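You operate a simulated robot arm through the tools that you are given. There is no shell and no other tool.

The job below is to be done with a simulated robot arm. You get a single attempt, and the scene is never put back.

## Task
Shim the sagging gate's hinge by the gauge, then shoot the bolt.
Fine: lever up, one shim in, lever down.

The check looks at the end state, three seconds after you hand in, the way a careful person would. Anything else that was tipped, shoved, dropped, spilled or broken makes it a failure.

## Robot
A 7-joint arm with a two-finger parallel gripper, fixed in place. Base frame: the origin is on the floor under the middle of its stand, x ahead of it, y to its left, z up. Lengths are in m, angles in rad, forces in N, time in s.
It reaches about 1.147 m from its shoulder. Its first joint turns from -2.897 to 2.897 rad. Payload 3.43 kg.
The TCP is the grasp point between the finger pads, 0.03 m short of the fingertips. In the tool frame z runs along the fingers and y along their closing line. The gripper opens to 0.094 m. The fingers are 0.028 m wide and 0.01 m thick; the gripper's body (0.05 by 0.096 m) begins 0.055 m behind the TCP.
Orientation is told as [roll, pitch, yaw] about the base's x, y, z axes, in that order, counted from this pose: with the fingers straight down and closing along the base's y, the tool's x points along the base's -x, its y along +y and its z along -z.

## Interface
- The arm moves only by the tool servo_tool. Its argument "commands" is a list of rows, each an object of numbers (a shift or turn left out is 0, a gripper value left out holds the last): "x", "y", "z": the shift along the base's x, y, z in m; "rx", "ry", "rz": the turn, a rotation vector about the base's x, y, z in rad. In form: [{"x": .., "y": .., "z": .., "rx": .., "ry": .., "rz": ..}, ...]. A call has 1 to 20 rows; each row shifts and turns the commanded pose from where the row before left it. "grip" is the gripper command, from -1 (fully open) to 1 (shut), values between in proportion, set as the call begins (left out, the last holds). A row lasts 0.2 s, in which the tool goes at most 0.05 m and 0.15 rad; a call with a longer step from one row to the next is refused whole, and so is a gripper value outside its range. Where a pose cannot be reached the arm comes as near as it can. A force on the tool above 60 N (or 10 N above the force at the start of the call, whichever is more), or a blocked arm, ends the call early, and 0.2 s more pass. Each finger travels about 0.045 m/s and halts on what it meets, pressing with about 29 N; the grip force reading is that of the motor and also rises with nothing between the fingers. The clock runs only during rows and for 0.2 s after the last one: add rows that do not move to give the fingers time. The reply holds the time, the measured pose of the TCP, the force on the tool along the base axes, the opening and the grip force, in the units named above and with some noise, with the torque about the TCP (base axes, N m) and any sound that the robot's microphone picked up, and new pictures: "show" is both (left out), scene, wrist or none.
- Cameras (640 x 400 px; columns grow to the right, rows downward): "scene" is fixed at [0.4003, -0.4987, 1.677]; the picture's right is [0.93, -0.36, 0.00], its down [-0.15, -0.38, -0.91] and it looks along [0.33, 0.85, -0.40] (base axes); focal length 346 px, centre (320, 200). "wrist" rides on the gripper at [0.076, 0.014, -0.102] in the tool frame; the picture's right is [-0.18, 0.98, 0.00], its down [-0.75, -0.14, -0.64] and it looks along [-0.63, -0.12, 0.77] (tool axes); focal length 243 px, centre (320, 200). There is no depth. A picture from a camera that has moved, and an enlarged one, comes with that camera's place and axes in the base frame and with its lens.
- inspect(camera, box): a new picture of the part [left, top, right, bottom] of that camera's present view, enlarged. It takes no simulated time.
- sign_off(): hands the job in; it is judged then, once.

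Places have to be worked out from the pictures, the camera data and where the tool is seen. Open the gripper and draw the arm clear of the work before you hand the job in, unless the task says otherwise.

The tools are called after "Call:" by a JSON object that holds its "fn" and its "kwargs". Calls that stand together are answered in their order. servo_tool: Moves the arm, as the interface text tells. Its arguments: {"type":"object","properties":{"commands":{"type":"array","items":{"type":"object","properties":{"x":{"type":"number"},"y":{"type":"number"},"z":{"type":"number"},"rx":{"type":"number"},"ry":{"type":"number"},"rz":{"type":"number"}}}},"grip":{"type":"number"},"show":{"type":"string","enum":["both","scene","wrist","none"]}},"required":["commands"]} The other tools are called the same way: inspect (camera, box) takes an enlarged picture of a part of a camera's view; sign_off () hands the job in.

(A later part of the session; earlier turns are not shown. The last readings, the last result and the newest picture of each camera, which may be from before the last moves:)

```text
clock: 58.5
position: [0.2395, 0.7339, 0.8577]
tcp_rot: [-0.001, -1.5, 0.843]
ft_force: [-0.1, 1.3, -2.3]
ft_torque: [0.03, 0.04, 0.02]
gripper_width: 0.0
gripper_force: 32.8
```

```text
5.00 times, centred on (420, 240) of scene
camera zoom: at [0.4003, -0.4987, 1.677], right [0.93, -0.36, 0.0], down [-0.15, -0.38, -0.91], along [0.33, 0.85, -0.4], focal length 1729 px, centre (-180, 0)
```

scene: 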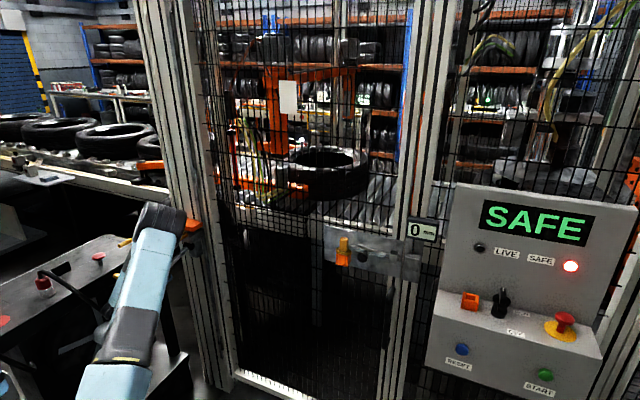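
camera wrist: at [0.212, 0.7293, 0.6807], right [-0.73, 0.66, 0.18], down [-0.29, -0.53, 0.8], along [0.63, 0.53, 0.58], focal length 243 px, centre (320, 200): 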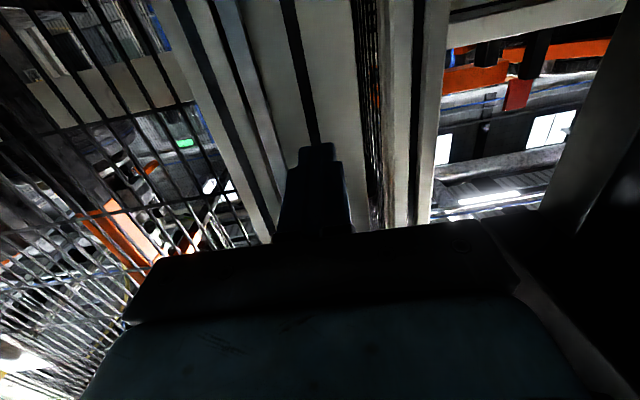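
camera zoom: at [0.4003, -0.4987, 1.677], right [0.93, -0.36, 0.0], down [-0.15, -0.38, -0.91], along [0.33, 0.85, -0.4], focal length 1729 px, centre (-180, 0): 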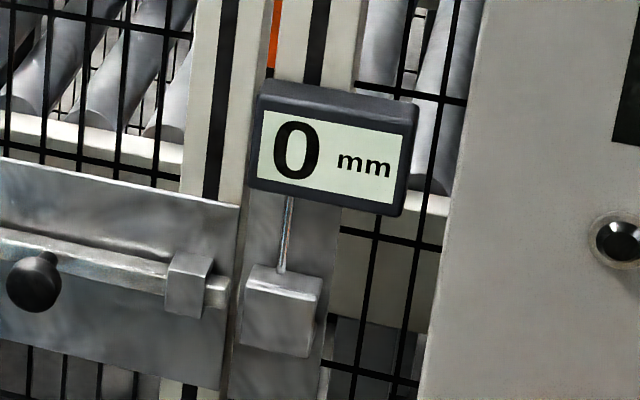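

Gauge reads 0 mm and the orange hinge pad is lifting off the shelf. Continue to the lever's stop for full clearance.

Call:
{"fn": "servo_tool", "kwargs": {"commands": [{"x": -0.0025, "y": -0.0028, "z": 0.013}, {"x": -0.0025, "y": -0.0028, "z": 0.013}, {"x": -0.0007, "y": -0.0007, "z": 0.007}, {"x": 0, "y": 0, "z": 0.007}], "show": "scene"}}

Call:
{"fn": "inspect", "kwargs": {"camera": "scene", "box": [130, 200, 230, 300]}}

Call:
{"fn": "inspect", "kwargs": {"camera": "scene", "box": [390, 200, 450, 280]}}

```text
clock: 59.4
position: [0.2333, 0.7275, 0.8829]
tcp_rot: [-0.088, -1.48, 0.93]
ft_force: [-0.1, 1.7, -22.4]
ft_torque: [0.26, 0.09, -0.02]
gripper_width: 0.0
gripper_force: 32.9
stopped in row 4: the force on the tool passed its limit at 69 N (the readings are from after the stop); the commanded pose is now the measured one
```

scene: 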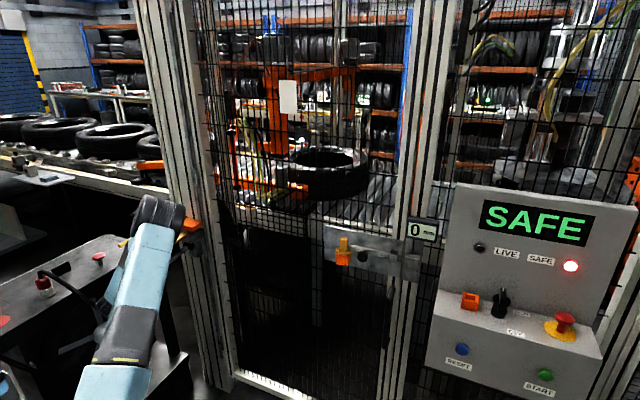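

```text
4.00 times, centred on (180, 250) of scene
camera zoom: at [0.4003, -0.4987, 1.677], right [0.93, -0.36, 0.0], down [-0.15, -0.38, -0.91], along [0.33, 0.85, -0.4], focal length 1383 px, centre (880, 0)
```

zoom: 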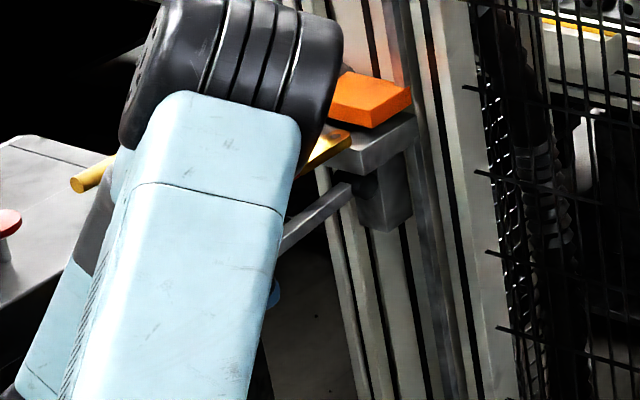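

```text
5.00 times, centred on (420, 240) of scene
camera zoom: at [0.4003, -0.4987, 1.677], right [0.93, -0.36, 0.0], down [-0.15, -0.38, -0.91], along [0.33, 0.85, -0.4], focal length 1729 px, centre (-180, 0)
```

zoom: 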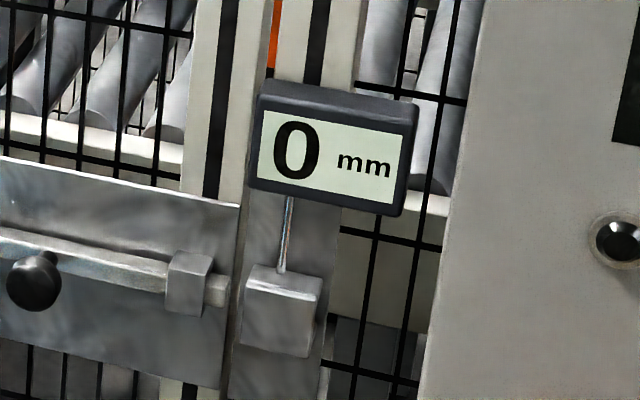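

The lever hit its upper stop (69 N) at about 85°, gauge 0. I'll lower the fist off the T-bar and back away, checking the lever stays up.

Call:
{"fn": "servo_tool", "kwargs": {"commands": [{"z": -0.015}, {"z": -0.02}, {"x": -0.025, "y": -0.028, "z": -0.01}, {"x": -0.03, "y": -0.033}, {"x": -0.03, "y": -0.033}], "show": "both"}}

Call:
{"fn": "inspect", "kwargs": {"camera": "scene", "box": [130, 200, 230, 300]}}

```text
clock: 60.6
position: [0.1463, 0.6347, 0.8388]
tcp_rot: [-0.064, -1.488, 0.906]
ft_force: [0.9, 0.4, 0.2]
ft_torque: [-0.02, 0.0, 0.02]
gripper_width: 0.0001
gripper_force: 32.4
camera wrist: at [0.0638, 0.5617, 0.7721], right [-0.72, 0.67, 0.18], down [-0.28, -0.52, 0.81], along [0.63, 0.53, 0.57], focal length 243 px, centre (320, 200)
```

scene: 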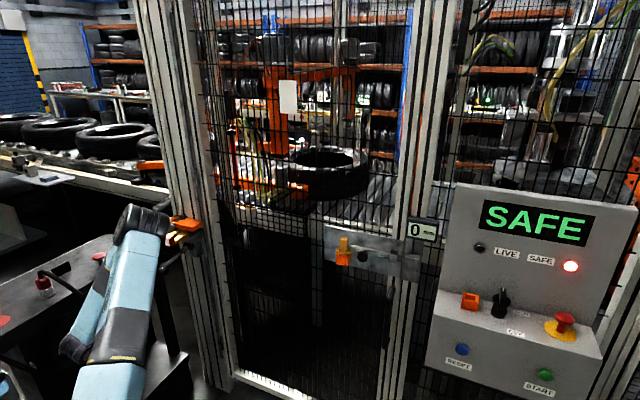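
wrist: 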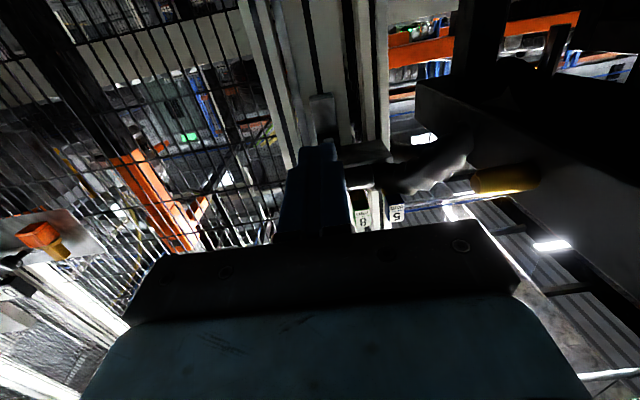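

```text
4.00 times, centred on (180, 250) of scene
camera zoom: at [0.4003, -0.4987, 1.677], right [0.93, -0.36, 0.0], down [-0.15, -0.38, -0.91], along [0.33, 0.85, -0.4], focal length 1383 px, centre (880, 0)
```

zoom: 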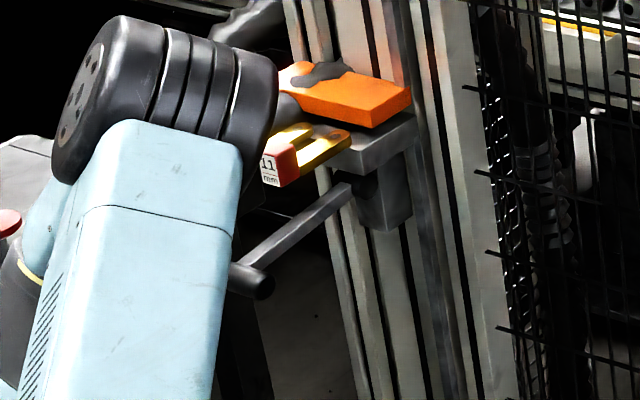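

The lever stays up with the gauge at 0 and the orange pad lifted. Raise, reduce tilt, and open the gripper to look straight at the gap.

Call:
{"fn": "servo_tool", "kwargs": {"commands": [{"z": 0.035, "rx": -0.0745, "ry": 0.0667}, {"z": 0.035, "rx": -0.0745, "ry": 0.0667}, {"z": 0.035, "rx": -0.0745, "ry": 0.0667}, {"z": 0.035, "rx": -0.0745, "ry": 0.0667}, {"z": 0.035, "rx": -0.0745, "ry": 0.0667}, {"z": 0.035, "rx": -0.0745, "ry": 0.0667}, {"x": 0.0334, "y": 0.0372}], "grip": -1.0, "show": "both"}}

Call:
{"fn": "inspect", "kwargs": {"camera": "wrist", "box": [270, 120, 430, 230]}}

```text
clock: 62.2
position: [0.184, 0.6702, 1.0492]
tcp_rot: [-0.004, -0.886, 0.848]
ft_force: [-0.6, -0.9, -0.1]
ft_torque: [0.0, -0.03, -0.01]
gripper_width: 0.0941
gripper_force: 0.0
camera wrist: at [0.0885, 0.5845, 1.0562], right [-0.66, 0.74, 0.14], down [0.09, -0.11, 0.99], along [0.75, 0.67, 0.01], focal length 243 px, centre (320, 200)
```

scene: 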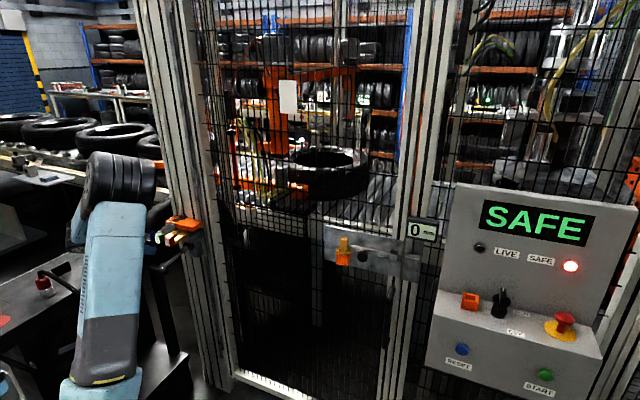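
wrist: 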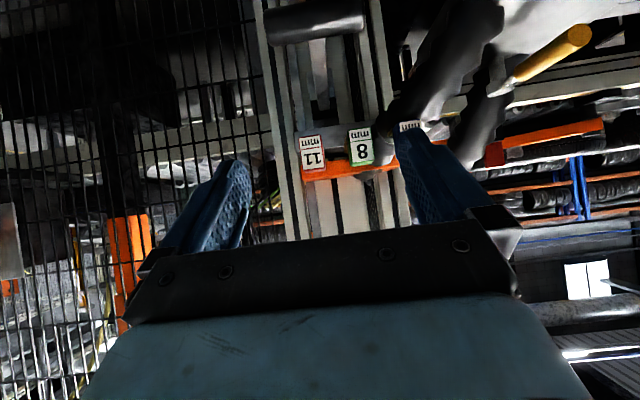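

```text
3.64 times, centred on (350, 175) of wrist
camera zoom: at [0.0885, 0.5845, 1.0562], right [-0.66, 0.74, 0.14], down [0.09, -0.11, 0.99], along [0.75, 0.67, 0.01], focal length 882 px, centre (211, 291)
```

zoom: 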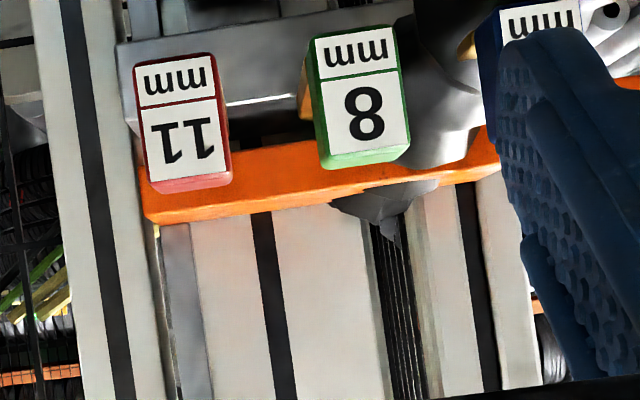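

I can see the gap between the shelf and the lifted orange pad. Zoom on it.

Call:
{"fn": "inspect", "kwargs": {"camera": "wrist", "box": [290, 125, 350, 165]}}

Call:
{"fn": "inspect", "kwargs": {"camera": "wrist", "box": [325, 130, 375, 165]}}

Call:
{"fn": "inspect", "kwargs": {"camera": "scene", "box": [150, 212, 210, 252]}}

```text
10.00 times, centred on (320, 145) of wrist
camera zoom: at [0.0885, 0.5845, 1.0562], right [-0.66, 0.74, 0.14], down [0.09, -0.11, 0.99], along [0.75, 0.67, 0.01], focal length 2426 px, centre (320, 750)
```

zoom: 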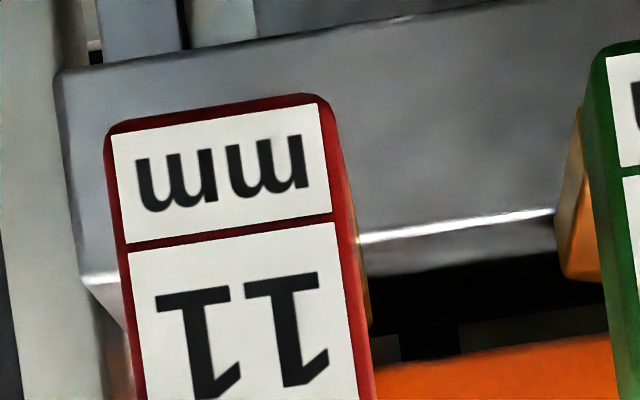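

```text
11.43 times, centred on (350, 148) of wrist
camera zoom: at [0.0885, 0.5845, 1.0562], right [-0.66, 0.74, 0.14], down [0.09, -0.11, 0.99], along [0.75, 0.67, 0.01], focal length 2773 px, centre (-23, 800)
```

zoom: 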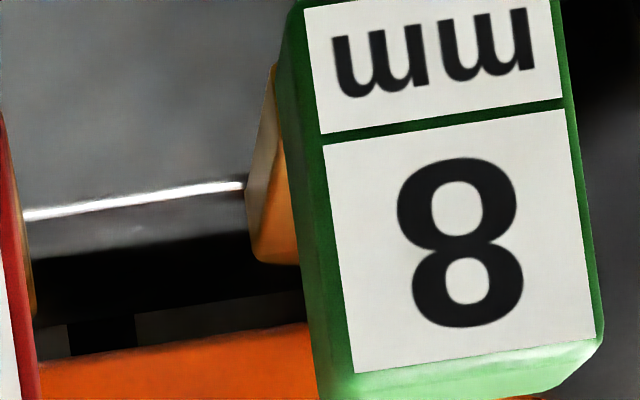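

```text
10.00 times, centred on (180, 232) of scene
camera zoom: at [0.4003, -0.4987, 1.677], right [0.93, -0.36, 0.0], down [-0.15, -0.38, -0.91], along [0.33, 0.85, -0.4], focal length 3459 px, centre (1720, -120)
```

zoom: 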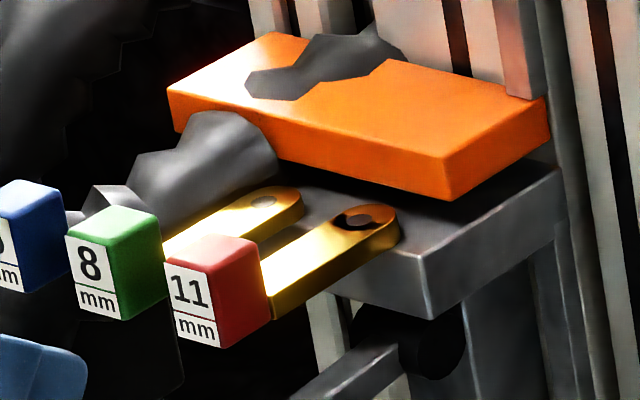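

The gap is ~13 mm; the shims stand on short pegs on the shelf front. Plan: grip the red (11) handle, lift it off its peg, shift ~16 mm right to bypass the peg, and slide it under the orange pad. First align in front of the red handle with a 40 mm opening.

Call:
{"fn": "servo_tool", "kwargs": {"commands": [{"x": 0.0166, "y": 0.0109, "z": -0.011}, {"x": 0.0166, "y": 0.0109, "z": -0.011}, {"x": 0.0166, "y": 0.0108, "z": -0.011}, {}], "grip": 0.149, "show": "wrist"}}

Call:
{"fn": "inspect", "kwargs": {"camera": "wrist", "box": [250, 90, 410, 230]}}

```text
clock: 63.2
position: [0.2329, 0.7023, 1.0173]
tcp_rot: [-0.006, -0.887, 0.85]
ft_force: [0.0, -0.2, 0.0]
ft_torque: [0.0, 0.0, 0.04]
gripper_width: 0.0399
gripper_force: 0.0
camera wrist: at [0.1369, 0.6161, 1.0241], right [-0.66, 0.74, 0.14], down [0.09, -0.11, 0.99], along [0.75, 0.67, 0.01], focal length 243 px, centre (320, 200)
```

wrist: 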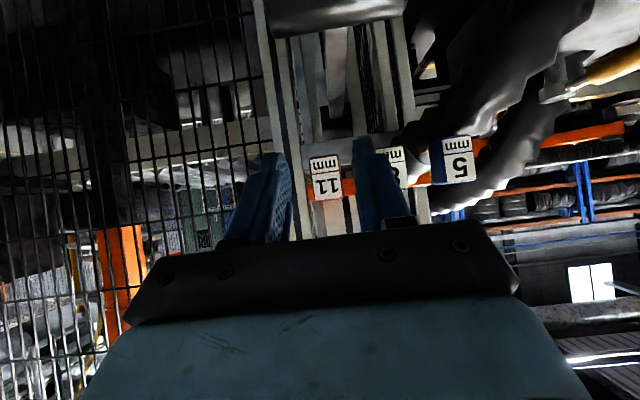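

```text
2.86 times, centred on (330, 160) of wrist
camera zoom: at [0.1369, 0.6161, 1.0241], right [-0.66, 0.74, 0.14], down [0.09, -0.11, 0.99], along [0.75, 0.67, 0.01], focal length 693 px, centre (291, 314)
```

zoom: 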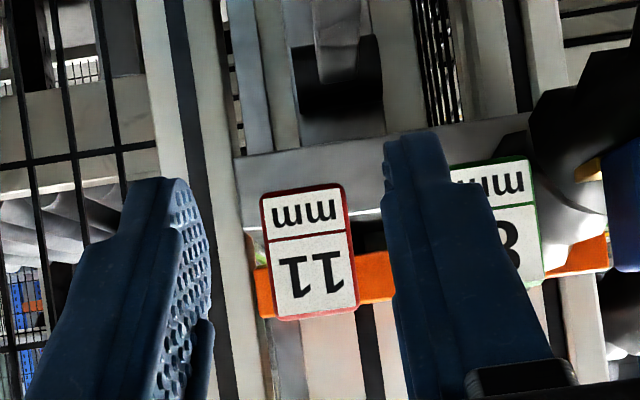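

Perfectly centred on the red handle (gap to green ≈24 mm, 7 mm clearance for the finger). Advance 66 mm.

Call:
{"fn": "servo_tool", "kwargs": {"commands": [{"x": 0.0147, "y": 0.0164, "z": -0.001}, {"x": 0.0147, "y": 0.0164, "z": -0.001}, {"x": 0.0146, "y": 0.0164, "z": -0.001}, {}], "show": "wrist"}}

Call:
{"fn": "inspect", "kwargs": {"camera": "wrist", "box": [250, 90, 410, 230]}}

Call:
{"fn": "inspect", "kwargs": {"camera": "scene", "box": [130, 200, 230, 270]}}

```text
clock: 64.2
position: [0.2771, 0.7508, 1.0136]
tcp_rot: [-0.005, -0.887, 0.849]
ft_force: [0.1, 0.5, 0.4]
ft_torque: [-0.01, -0.03, 0.0]
gripper_width: 0.04
gripper_force: 0.0
camera wrist: at [0.1811, 0.665, 1.0202], right [-0.66, 0.74, 0.14], down [0.09, -0.11, 0.99], along [0.75, 0.66, 0.01], focal length 243 px, centre (320, 200)
```

wrist: 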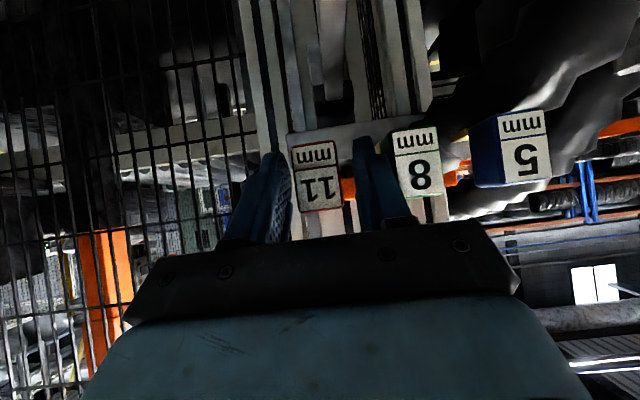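

```text
2.86 times, centred on (330, 160) of wrist
camera zoom: at [0.1811, 0.665, 1.0202], right [-0.66, 0.74, 0.14], down [0.09, -0.11, 0.99], along [0.75, 0.66, 0.01], focal length 693 px, centre (291, 314)
```

zoom: 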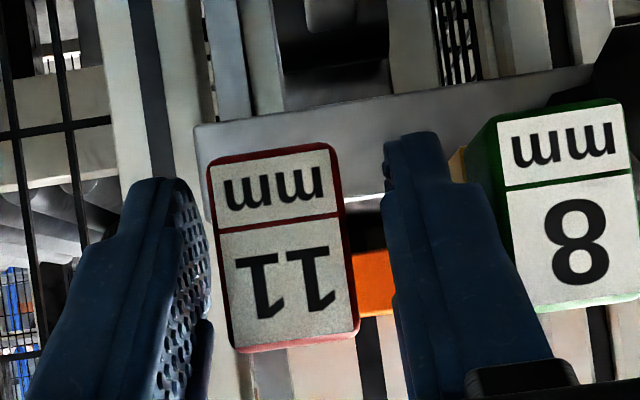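

```text
5.71 times, centred on (180, 235) of scene
camera zoom: at [0.4003, -0.4987, 1.677], right [0.93, -0.36, 0.0], down [-0.15, -0.38, -0.91], along [0.33, 0.85, -0.4], focal length 1976 px, centre (1120, 0)
```

zoom: 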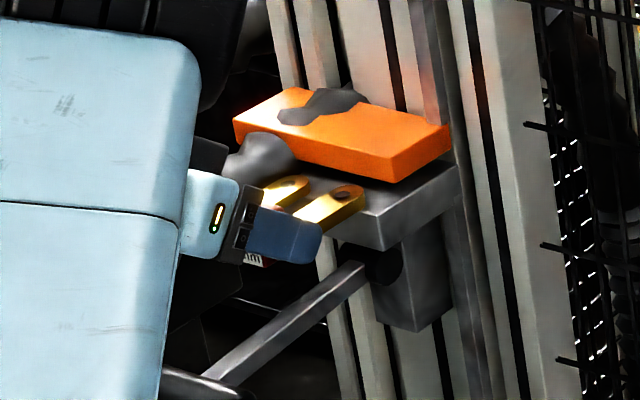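

Handle is centred between the pads. Nudge 4 mm forward and close.

Call:
{"fn": "servo_tool", "kwargs": {"commands": [{"x": 0.0027, "y": 0.003}], "show": "none"}}

Call:
{"fn": "servo_tool", "kwargs": {"commands": [{}, {}, {}], "grip": 1.0, "show": "wrist"}}

Call:
{"fn": "inspect", "kwargs": {"camera": "wrist", "box": [250, 90, 410, 230]}}

```text
clock: 64.6
position: [0.2798, 0.7551, 1.014]
tcp_rot: [-0.005, -0.887, 0.848]
ft_force: [-0.1, 0.5, -0.1]
ft_torque: [0.02, 0.02, 0.02]
gripper_width: 0.04
gripper_force: 0.1
```

```text
clock: 65.4
position: [0.2804, 0.7541, 1.0137]
tcp_rot: [-0.004, -0.885, 0.848]
ft_force: [7.3, -7.8, 0.1]
ft_torque: [0.52, 0.41, -0.81]
gripper_width: 0.0285
gripper_force: 44.6
camera wrist: at [0.1844, 0.6681, 1.0208], right [-0.66, 0.74, 0.14], down [0.09, -0.11, 0.99], along [0.75, 0.66, 0.01], focal length 243 px, centre (320, 200)
```

wrist: 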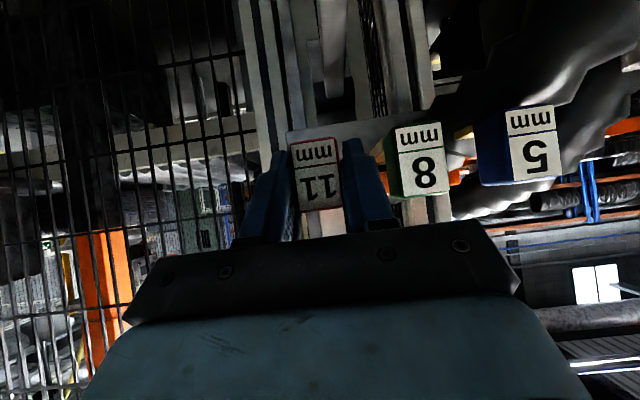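

```text
2.86 times, centred on (330, 160) of wrist
camera zoom: at [0.1844, 0.6681, 1.0208], right [-0.66, 0.74, 0.14], down [0.09, -0.11, 0.99], along [0.75, 0.66, 0.01], focal length 693 px, centre (291, 314)
```

zoom: 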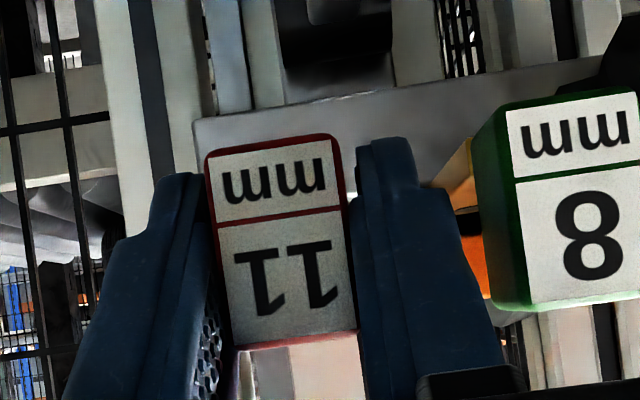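

Gripped (28.5 mm). Relieve the side load by 1.5 mm and lift straight up 18 mm to clear the peg.

Call:
{"fn": "servo_tool", "kwargs": {"commands": [{"x": 0.0011, "y": -0.001}, {"z": 0.006}, {"z": 0.006}, {"z": 0.006}, {}], "show": "both"}}

Call:
{"fn": "inspect", "kwargs": {"camera": "wrist", "box": [250, 90, 410, 230]}}

Call:
{"fn": "inspect", "kwargs": {"camera": "scene", "box": [150, 212, 210, 252]}}

```text
clock: 66.6
position: [0.2813, 0.7557, 1.0324]
tcp_rot: [-0.007, -0.883, 0.852]
ft_force: [2.3, -6.7, -35.4]
ft_torque: [0.06, -0.19, -0.12]
gripper_width: 0.0277
gripper_force: 44.9
camera wrist: at [0.1847, 0.6686, 1.0379], right [-0.66, 0.74, 0.14], down [0.09, -0.11, 0.99], along [0.75, 0.66, 0.0], focal length 243 px, centre (320, 200)
```

scene: 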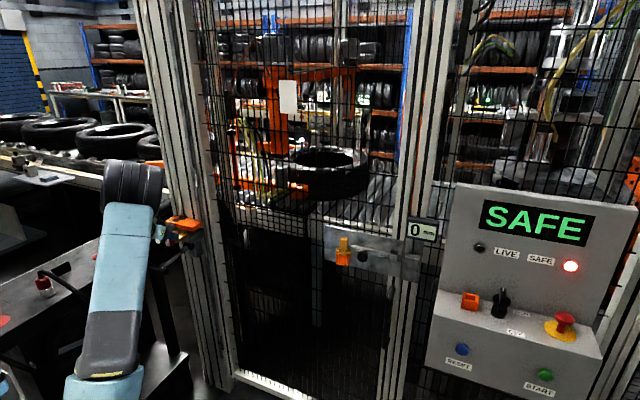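
wrist: 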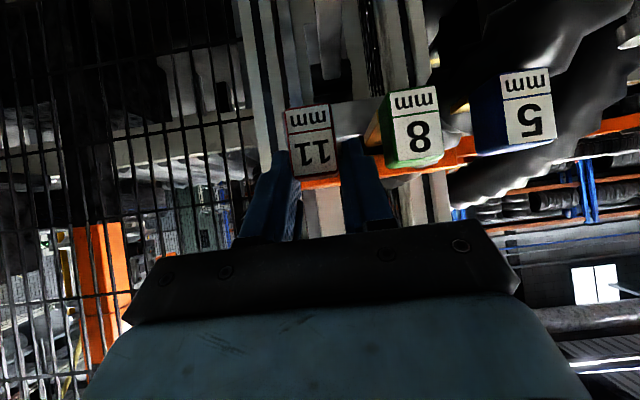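

```text
2.86 times, centred on (330, 160) of wrist
camera zoom: at [0.1847, 0.6686, 1.0379], right [-0.66, 0.74, 0.14], down [0.09, -0.11, 0.99], along [0.75, 0.66, 0.0], focal length 693 px, centre (291, 314)
```

zoom: 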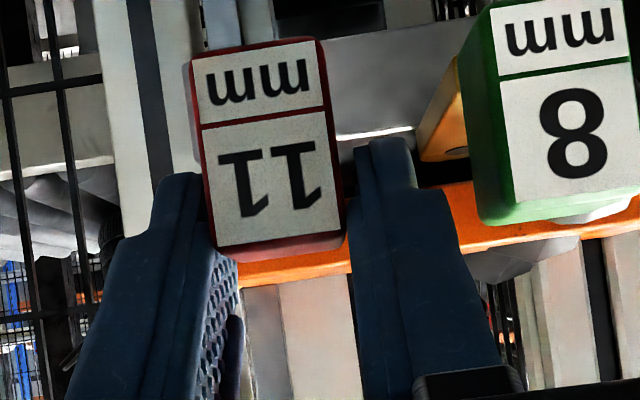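

```text
10.00 times, centred on (180, 232) of scene
camera zoom: at [0.4003, -0.4987, 1.677], right [0.93, -0.36, 0.0], down [-0.15, -0.38, -0.91], along [0.33, 0.85, -0.4], focal length 3459 px, centre (1720, -120)
```

zoom: 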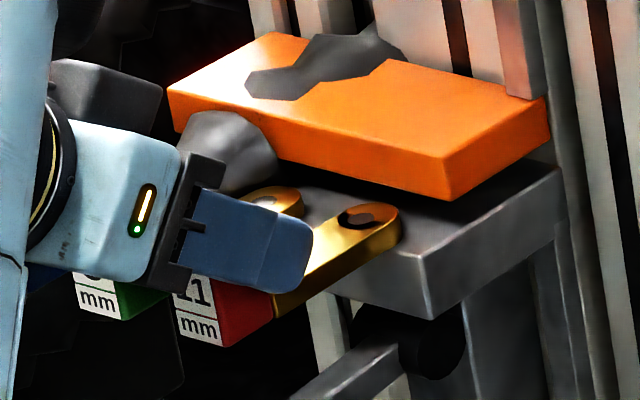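

The shim didn't lift — the pads slid up the handle under 35 N, so the shims are captive rather than loose. I'll release, go back down, and check that nothing moved before testing a forward push.

Call:
{"fn": "servo_tool", "kwargs": {"commands": [{}, {}], "grip": 0.149, "show": "none"}}

Call:
{"fn": "servo_tool", "kwargs": {"commands": [{"z": -0.009}, {"z": -0.009}, {}], "show": "wrist"}}

Call:
{"fn": "inspect", "kwargs": {"camera": "wrist", "box": [250, 90, 410, 230]}}

Call:
{"fn": "inspect", "kwargs": {"camera": "scene", "box": [150, 212, 210, 252]}}

```text
clock: 67.2
position: [0.2793, 0.7542, 1.0323]
tcp_rot: [-0.005, -0.888, 0.849]
ft_force: [-0.2, -0.4, 0.1]
ft_torque: [0.01, 0.0, 0.01]
gripper_width: 0.04
gripper_force: 0.0
```

```text
clock: 68.0
position: [0.2796, 0.7543, 1.0137]
tcp_rot: [-0.005, -0.889, 0.85]
ft_force: [0.0, 0.2, -0.3]
ft_torque: [-0.02, 0.01, 0.0]
gripper_width: 0.0399
gripper_force: 0.1
camera wrist: at [0.1843, 0.6677, 1.0207], right [-0.66, 0.74, 0.14], down [0.09, -0.11, 0.99], along [0.75, 0.67, 0.01], focal length 243 px, centre (320, 200)
```

wrist: 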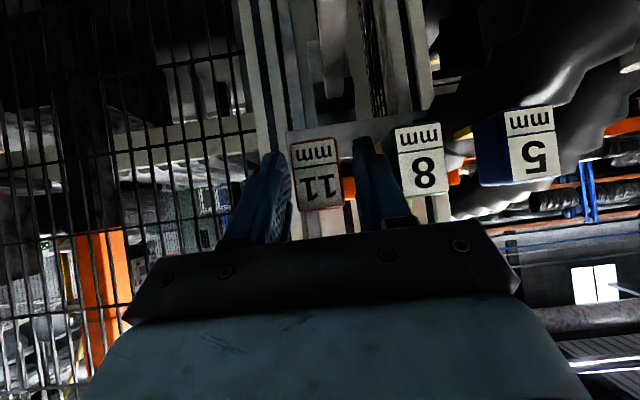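

```text
2.86 times, centred on (330, 160) of wrist
camera zoom: at [0.1843, 0.6677, 1.0207], right [-0.66, 0.74, 0.14], down [0.09, -0.11, 0.99], along [0.75, 0.67, 0.01], focal length 693 px, centre (291, 314)
```

zoom: 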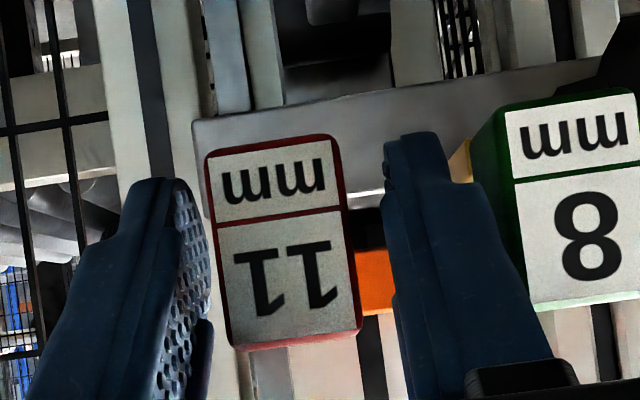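

```text
10.00 times, centred on (180, 232) of scene
camera zoom: at [0.4003, -0.4987, 1.677], right [0.93, -0.36, 0.0], down [-0.15, -0.38, -0.91], along [0.33, 0.85, -0.4], focal length 3459 px, centre (1720, -120)
```

zoom: 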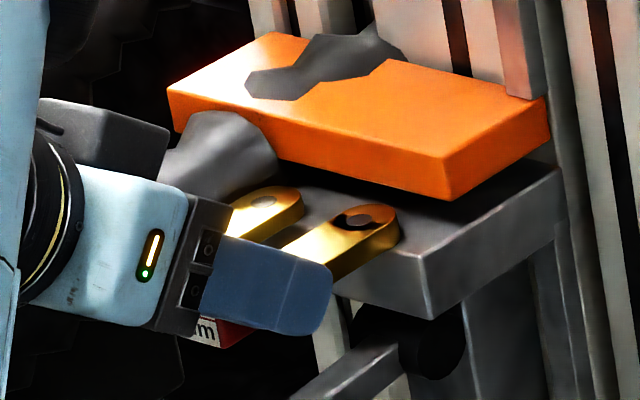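

Nothing was disturbed. Before pushing, I want a close look from above at how the tabs are retained; raise straight up and tilt back.

Call:
{"fn": "servo_tool", "kwargs": {"commands": [{"z": 0.03}, {"z": 0.03}, {"z": 0.03, "rx": -0.0745, "ry": 0.0667}, {"z": 0.02, "rx": -0.0745, "ry": 0.0667, "x": -0.013, "y": -0.015}, {"z": 0.02, "rx": -0.0745, "ry": 0.0667, "x": -0.013, "y": -0.015}], "grip": -0.5, "show": "wrist"}}

Call:
{"fn": "inspect", "kwargs": {"camera": "wrist", "box": [270, 90, 390, 190]}}

Call:
{"fn": "inspect", "kwargs": {"camera": "scene", "box": [165, 220, 195, 240]}}

```text
clock: 69.2
position: [0.2537, 0.7263, 1.1453]
tcp_rot: [0.0, -0.586, 0.848]
ft_force: [-0.2, 0.6, 0.2]
ft_torque: [0.02, 0.01, -0.04]
gripper_width: 0.0705
gripper_force: 0.1
camera wrist: at [0.1621, 0.6446, 1.1881], right [-0.64, 0.77, 0.1], down [0.29, 0.11, 0.95], along [0.72, 0.63, -0.29], focal length 243 px, centre (320, 200)
```

wrist: 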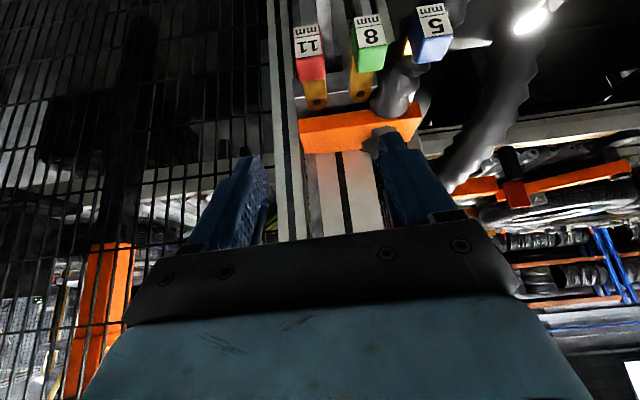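

```text
4.00 times, centred on (330, 140) of wrist
camera zoom: at [0.1621, 0.6446, 1.1881], right [-0.64, 0.77, 0.1], down [0.29, 0.11, 0.95], along [0.72, 0.63, -0.29], focal length 970 px, centre (280, 440)
```

zoom: 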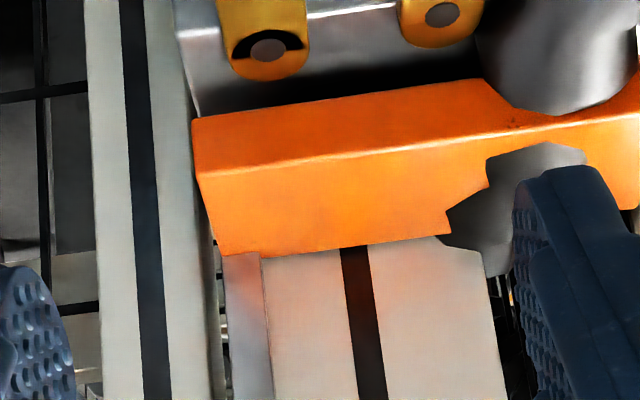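

```text
16.00 times, centred on (180, 230) of scene
camera zoom: at [0.4003, -0.4987, 1.677], right [0.93, -0.36, 0.0], down [-0.15, -0.38, -0.91], along [0.33, 0.85, -0.4], focal length 5534 px, centre (2560, -280)
```

zoom: 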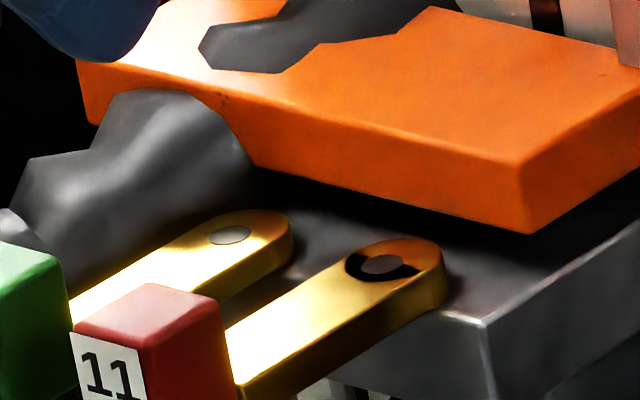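

The tabs look riveted/captive; the sensible motion is sliding them in. Return to the red handle with the same opening.

Call:
{"fn": "servo_tool", "kwargs": {"commands": [{"z": -0.02, "rx": 0.0745, "ry": -0.0667, "x": 0.013, "y": 0.015}, {"z": -0.02, "rx": 0.0745, "ry": -0.0667, "x": 0.013, "y": 0.014}, {"z": -0.03, "rx": 0.0745, "ry": -0.0667}, {"z": -0.03}, {"z": -0.028}, {}], "grip": 0.149, "show": "wrist"}}

Call:
{"fn": "inspect", "kwargs": {"camera": "wrist", "box": [250, 90, 410, 230]}}

```text
clock: 70.6
position: [0.2796, 0.7507, 1.0169]
tcp_rot: [-0.005, -0.888, 0.85]
ft_force: [0.2, -0.4, 0.8]
ft_torque: [-0.02, 0.0, 0.01]
gripper_width: 0.0398
gripper_force: 0.1
camera wrist: at [0.1839, 0.6652, 1.0237], right [-0.66, 0.74, 0.14], down [0.09, -0.11, 0.99], along [0.75, 0.66, 0.01], focal length 243 px, centre (320, 200)
```

wrist: 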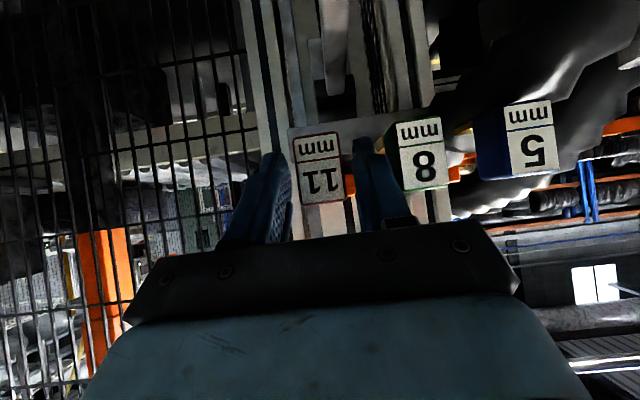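

```text
2.86 times, centred on (330, 160) of wrist
camera zoom: at [0.1839, 0.6652, 1.0237], right [-0.66, 0.74, 0.14], down [0.09, -0.11, 0.99], along [0.75, 0.66, 0.01], focal length 693 px, centre (291, 314)
```

zoom: 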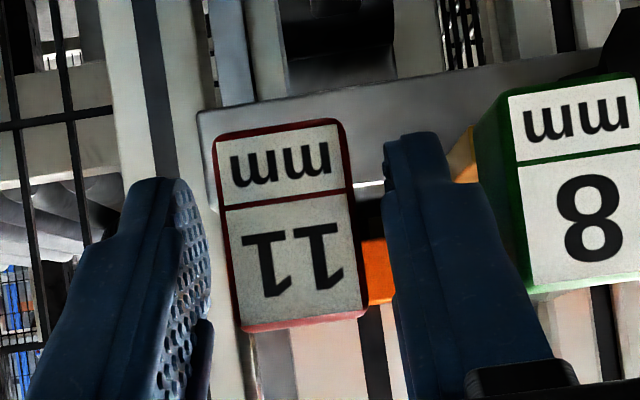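

Close on the red handle again and try sliding it forward by 10 mm while watching force.

Call:
{"fn": "servo_tool", "kwargs": {"commands": [{"x": -0.0005, "y": 0.0005}, {}, {}], "grip": 1.0, "show": "none"}}

Call:
{"fn": "servo_tool", "kwargs": {"commands": [{"x": 0.0033, "y": 0.0037}, {"x": 0.0033, "y": 0.0037}, {}], "show": "wrist"}}

Call:
{"fn": "inspect", "kwargs": {"camera": "wrist", "box": [250, 90, 410, 230]}}

Call:
{"fn": "inspect", "kwargs": {"camera": "scene", "box": [150, 212, 210, 252]}}

```text
clock: 71.4
position: [0.2792, 0.7527, 1.018]
tcp_rot: [-0.003, -0.889, 0.847]
ft_force: [-2.4, 0.1, 2.2]
ft_torque: [0.57, 0.53, -0.7]
gripper_width: 0.0285
gripper_force: 45.2
```

```text
clock: 72.2
position: [0.2869, 0.7601, 1.0161]
tcp_rot: [-0.004, -0.889, 0.852]
ft_force: [-0.2, 0.4, 8.2]
ft_torque: [0.55, 0.45, -0.78]
gripper_width: 0.0287
gripper_force: 44.9
camera wrist: at [0.191, 0.6741, 1.0236], right [-0.66, 0.74, 0.14], down [0.09, -0.11, 0.99], along [0.75, 0.66, 0.01], focal length 243 px, centre (320, 200)
```

wrist: 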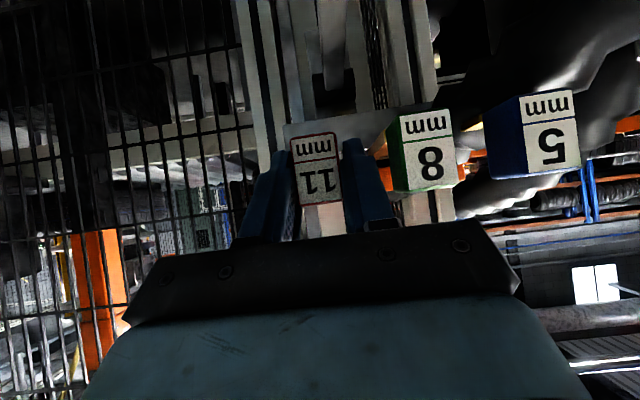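

```text
2.86 times, centred on (330, 160) of wrist
camera zoom: at [0.191, 0.6741, 1.0236], right [-0.66, 0.74, 0.14], down [0.09, -0.11, 0.99], along [0.75, 0.66, 0.01], focal length 693 px, centre (291, 314)
```

zoom: 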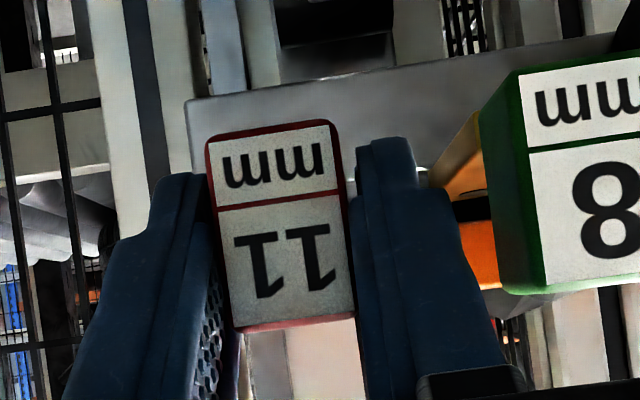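

```text
10.00 times, centred on (180, 232) of scene
camera zoom: at [0.4003, -0.4987, 1.677], right [0.93, -0.36, 0.0], down [-0.15, -0.38, -0.91], along [0.33, 0.85, -0.4], focal length 3459 px, centre (1720, -120)
```

zoom: 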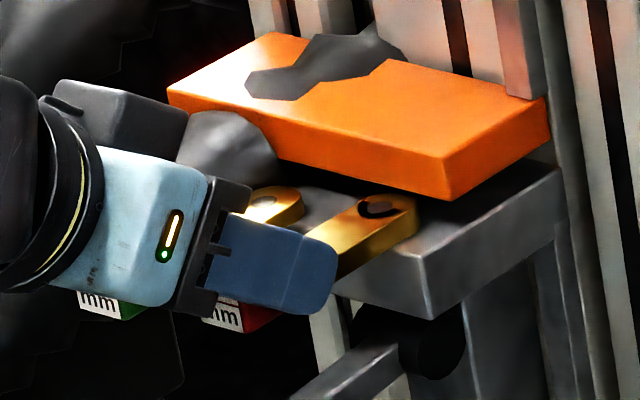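

The shim slides forward smoothly. Continue 20 mm more and check.

Call:
{"fn": "servo_tool", "kwargs": {"commands": [{"x": 0.0033, "y": 0.0037}, {"x": 0.0033, "y": 0.0037}, {"x": 0.0033, "y": 0.0037}, {"x": 0.0033, "y": 0.0037}, {}], "show": "wrist"}}

Call:
{"fn": "inspect", "kwargs": {"camera": "wrist", "box": [250, 90, 410, 230]}}

Call:
{"fn": "inspect", "kwargs": {"camera": "scene", "box": [150, 212, 210, 252]}}

```text
clock: 73.4
position: [0.3004, 0.7749, 1.0175]
tcp_rot: [-0.005, -0.888, 0.846]
ft_force: [14.5, -13.9, 11.4]
ft_torque: [0.78, 0.13, -0.84]
gripper_width: 0.0281
gripper_force: 45.1
camera wrist: at [0.2056, 0.6893, 1.0235], right [-0.66, 0.74, 0.14], down [0.09, -0.11, 0.99], along [0.75, 0.66, 0.01], focal length 243 px, centre (320, 200)
```

wrist: 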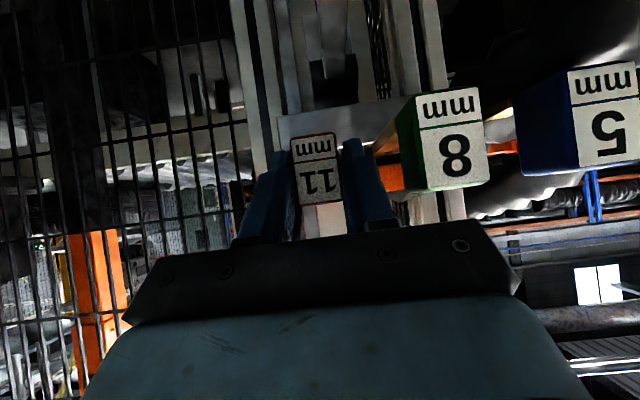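

```text
2.86 times, centred on (330, 160) of wrist
camera zoom: at [0.2056, 0.6893, 1.0235], right [-0.66, 0.74, 0.14], down [0.09, -0.11, 0.99], along [0.75, 0.66, 0.01], focal length 693 px, centre (291, 314)
```

zoom: 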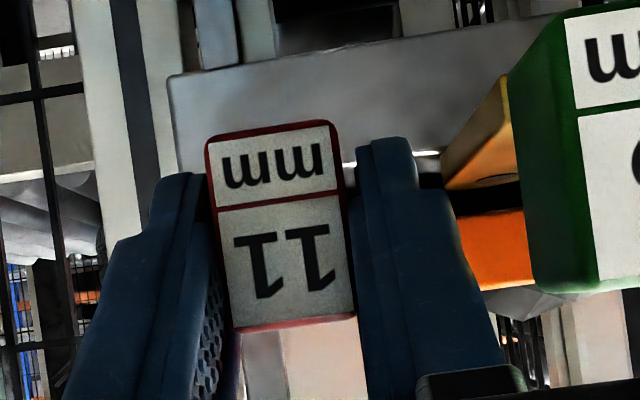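

```text
10.00 times, centred on (180, 232) of scene
camera zoom: at [0.4003, -0.4987, 1.677], right [0.93, -0.36, 0.0], down [-0.15, -0.38, -0.91], along [0.33, 0.85, -0.4], focal length 3459 px, centre (1720, -120)
```

zoom: 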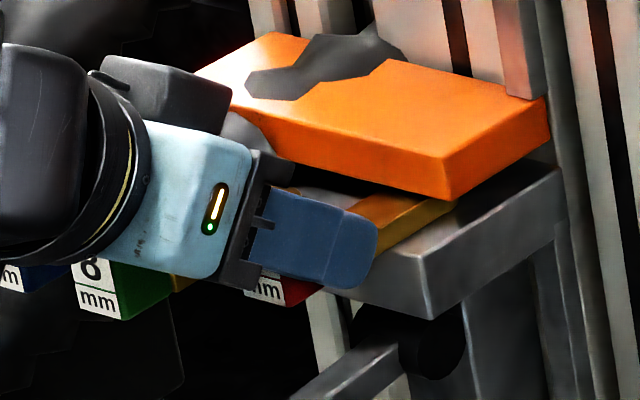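

The tab is entering the gap. Side load of ~20 N indicates I should ease toward +g; shift 2 mm sideways and continue forward 10 mm with slightly corrected heading.

Call:
{"fn": "servo_tool", "kwargs": {"commands": [{"x": 0.0015, "y": -0.0013}, {}], "show": "none"}}

Call:
{"fn": "servo_tool", "kwargs": {"commands": [{"x": 0.0035, "y": 0.0036}, {"x": 0.0035, "y": 0.0036}, {}], "show": "none"}}

```text
clock: 74.0
position: [0.2999, 0.7748, 1.0175]
tcp_rot: [-0.003, -0.889, 0.85]
ft_force: [8.3, -7.8, 11.4]
ft_torque: [0.46, 0.49, -0.69]
gripper_width: 0.0286
gripper_force: 44.9
```

```text
clock: 74.8
position: [0.3074, 0.7815, 1.0171]
tcp_rot: [-0.004, -0.891, 0.851]
ft_force: [5.3, -6.3, 21.8]
ft_torque: [0.51, 0.54, -0.72]
gripper_width: 0.0285
gripper_force: 44.8
```

Call:
{"fn": "inspect", "kwargs": {"camera": "wrist", "box": [250, 90, 410, 230]}}

Call:
{"fn": "inspect", "kwargs": {"camera": "scene", "box": [150, 212, 210, 252]}}

```text
2.86 times, centred on (330, 160) of wrist
camera zoom: at [0.2122, 0.6953, 1.0234], right [-0.66, 0.74, 0.14], down [0.09, -0.11, 0.99], along [0.75, 0.67, 0.01], focal length 693 px, centre (291, 314)
```

zoom: 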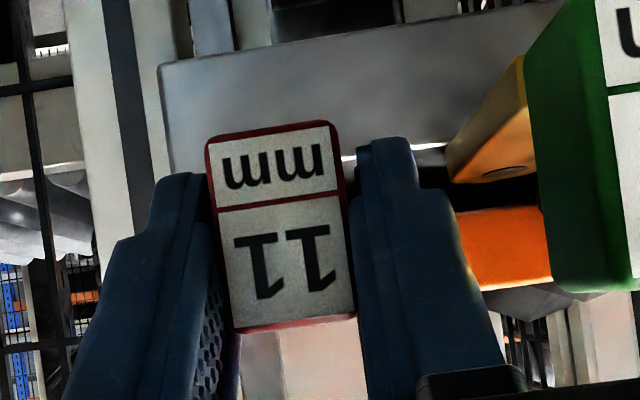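

```text
10.00 times, centred on (180, 232) of scene
camera zoom: at [0.4003, -0.4987, 1.677], right [0.93, -0.36, 0.0], down [-0.15, -0.38, -0.91], along [0.33, 0.85, -0.4], focal length 3459 px, centre (1720, -120)
```

zoom: 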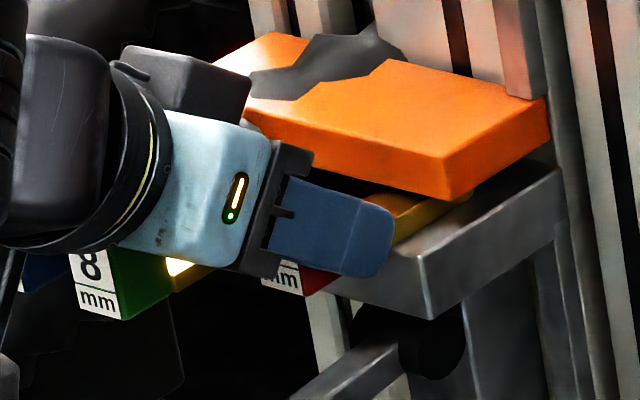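

The shim is 40 mm in and sliding; there's an upward load of ~22 N on the tool, so I'll ease up by 2.5 mm and read the forces.

Call:
{"fn": "servo_tool", "kwargs": {"commands": [{"z": 0.0025}, {}], "show": "none"}}

Call:
{"fn": "servo_tool", "kwargs": {"commands": [{"x": 0.0035, "y": 0.0036}, {"x": 0.0035, "y": 0.0036}, {}], "show": "none"}}

Call:
{"fn": "inspect", "kwargs": {"camera": "scene", "box": [150, 212, 210, 252]}}

Call:
{"fn": "inspect", "kwargs": {"camera": "wrist", "box": [250, 90, 410, 230]}}

```text
clock: 75.4
position: [0.3063, 0.7819, 1.0161]
tcp_rot: [-0.006, -0.886, 0.851]
ft_force: [4.0, -3.7, -1.5]
ft_torque: [0.52, 0.47, -0.74]
gripper_width: 0.0286
gripper_force: 45.1
```

```text
clock: 76.2
position: [0.3157, 0.7887, 1.0167]
tcp_rot: [-0.006, -0.884, 0.849]
ft_force: [2.3, -3.2, -17.7]
ft_torque: [0.24, 0.89, -0.69]
gripper_width: 0.0285
gripper_force: 45.2
```

```text
10.00 times, centred on (180, 232) of scene
camera zoom: at [0.4003, -0.4987, 1.677], right [0.93, -0.36, 0.0], down [-0.15, -0.38, -0.91], along [0.33, 0.85, -0.4], focal length 3459 px, centre (1720, -120)
```

zoom: 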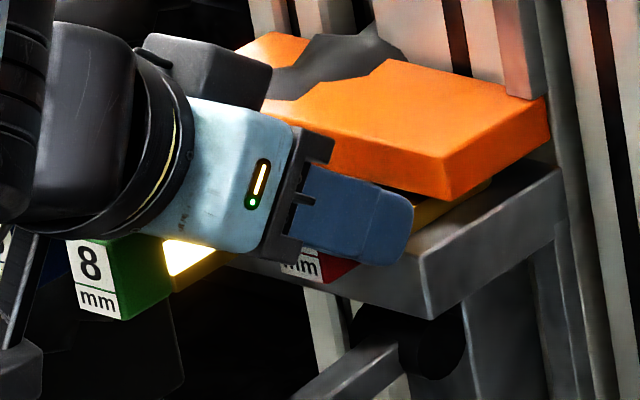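

```text
2.86 times, centred on (330, 160) of wrist
camera zoom: at [0.2195, 0.7026, 1.0239], right [-0.66, 0.74, 0.14], down [0.09, -0.11, 0.99], along [0.75, 0.66, 0.0], focal length 693 px, centre (291, 314)
```

zoom: 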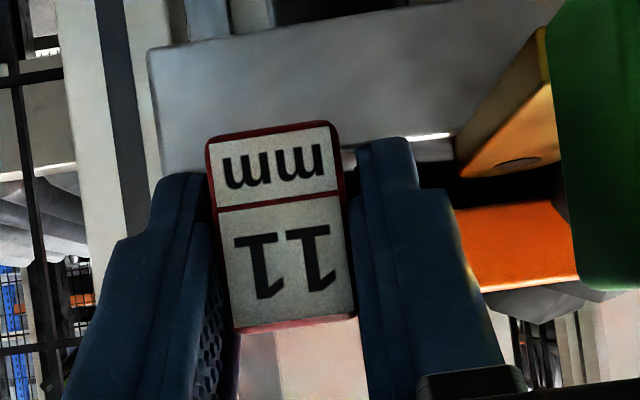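

Now 50 mm in (force flips with small z offsets: a rigid slide). Push a little further until it seats.

Call:
{"fn": "servo_tool", "kwargs": {"commands": [{"z": -0.0015}, {"x": 0.0027, "y": 0.0029}, {"x": 0.0027, "y": 0.0029}, {}], "show": "none"}}

Call:
{"fn": "inspect", "kwargs": {"camera": "scene", "box": [150, 212, 210, 252]}}

```text
clock: 77.2
position: [0.3189, 0.7917, 1.0171]
tcp_rot: [-0.005, -0.886, 0.852]
ft_force: [-10.7, -40.5, -10.5]
ft_torque: [0.53, 0.53, -0.84]
gripper_width: 0.0284
gripper_force: 44.4
```

```text
10.00 times, centred on (180, 232) of scene
camera zoom: at [0.4003, -0.4987, 1.677], right [0.93, -0.36, 0.0], down [-0.15, -0.38, -0.91], along [0.33, 0.85, -0.4], focal length 3459 px, centre (1720, -120)
```

zoom: 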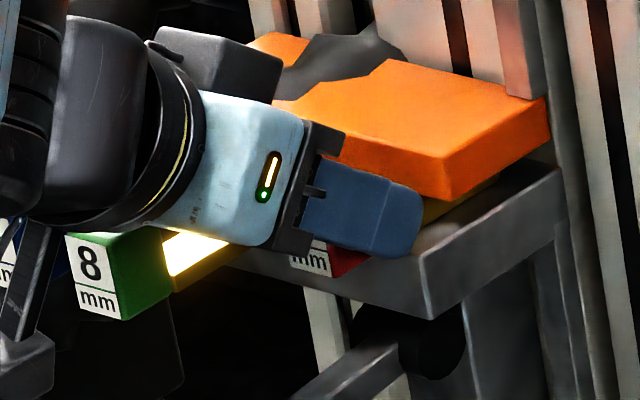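

It's at the end of its travel (≈54 mm in, 40 N stop force). Release and retreat straight back.

Call:
{"fn": "servo_tool", "kwargs": {"commands": [{}, {}], "grip": 0.149, "show": "none"}}

Call:
{"fn": "servo_tool", "kwargs": {"commands": [{"x": -0.0165, "y": -0.0185}, {"x": -0.0165, "y": -0.0185}, {"x": -0.0165, "y": -0.0185}, {"x": -0.0165, "y": -0.0185}, {"x": -0.02, "y": -0.022}, {}], "show": "both"}}

Call:
{"fn": "inspect", "kwargs": {"camera": "scene", "box": [150, 212, 210, 252]}}

Call:
{"fn": "inspect", "kwargs": {"camera": "wrist", "box": [250, 90, 410, 230]}}

```text
clock: 77.8
position: [0.3203, 0.7955, 1.0193]
tcp_rot: [-0.005, -0.89, 0.848]
ft_force: [1.6, 3.6, 3.6]
ft_torque: [0.02, -0.19, 0.08]
gripper_width: 0.0394
gripper_force: 0.0
```

```text
clock: 79.2
position: [0.2329, 0.7012, 1.0165]
tcp_rot: [-0.006, -0.889, 0.85]
ft_force: [-0.1, 0.9, 1.5]
ft_torque: [0.03, -0.01, -0.04]
gripper_width: 0.0397
gripper_force: 0.1
camera wrist: at [0.1377, 0.6139, 1.0226], right [-0.66, 0.74, 0.14], down [0.09, -0.11, 0.99], along [0.75, 0.66, 0.01], focal length 243 px, centre (320, 200)
```

scene: 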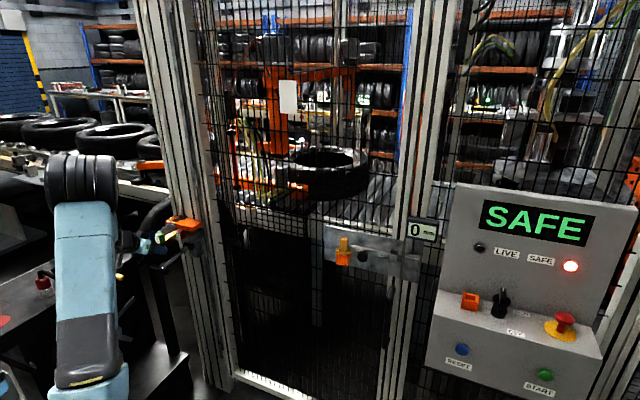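
wrist: 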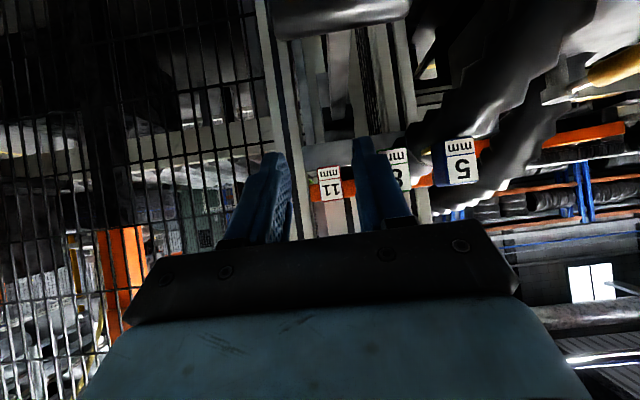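

```text
10.00 times, centred on (180, 232) of scene
camera zoom: at [0.4003, -0.4987, 1.677], right [0.93, -0.36, 0.0], down [-0.15, -0.38, -0.91], along [0.33, 0.85, -0.4], focal length 3459 px, centre (1720, -120)
```

zoom: 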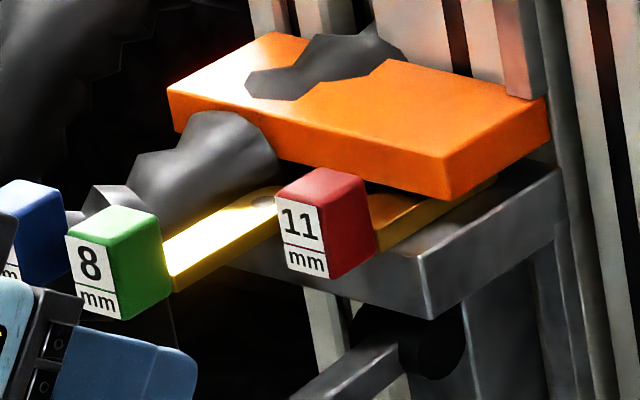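

```text
2.86 times, centred on (330, 160) of wrist
camera zoom: at [0.1377, 0.6139, 1.0226], right [-0.66, 0.74, 0.14], down [0.09, -0.11, 0.99], along [0.75, 0.66, 0.01], focal length 693 px, centre (291, 314)
```

zoom: 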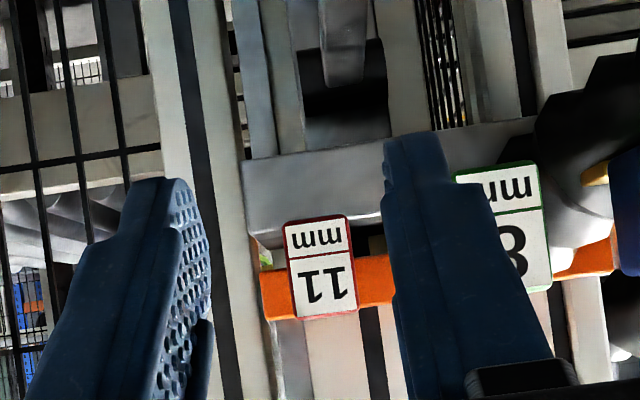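

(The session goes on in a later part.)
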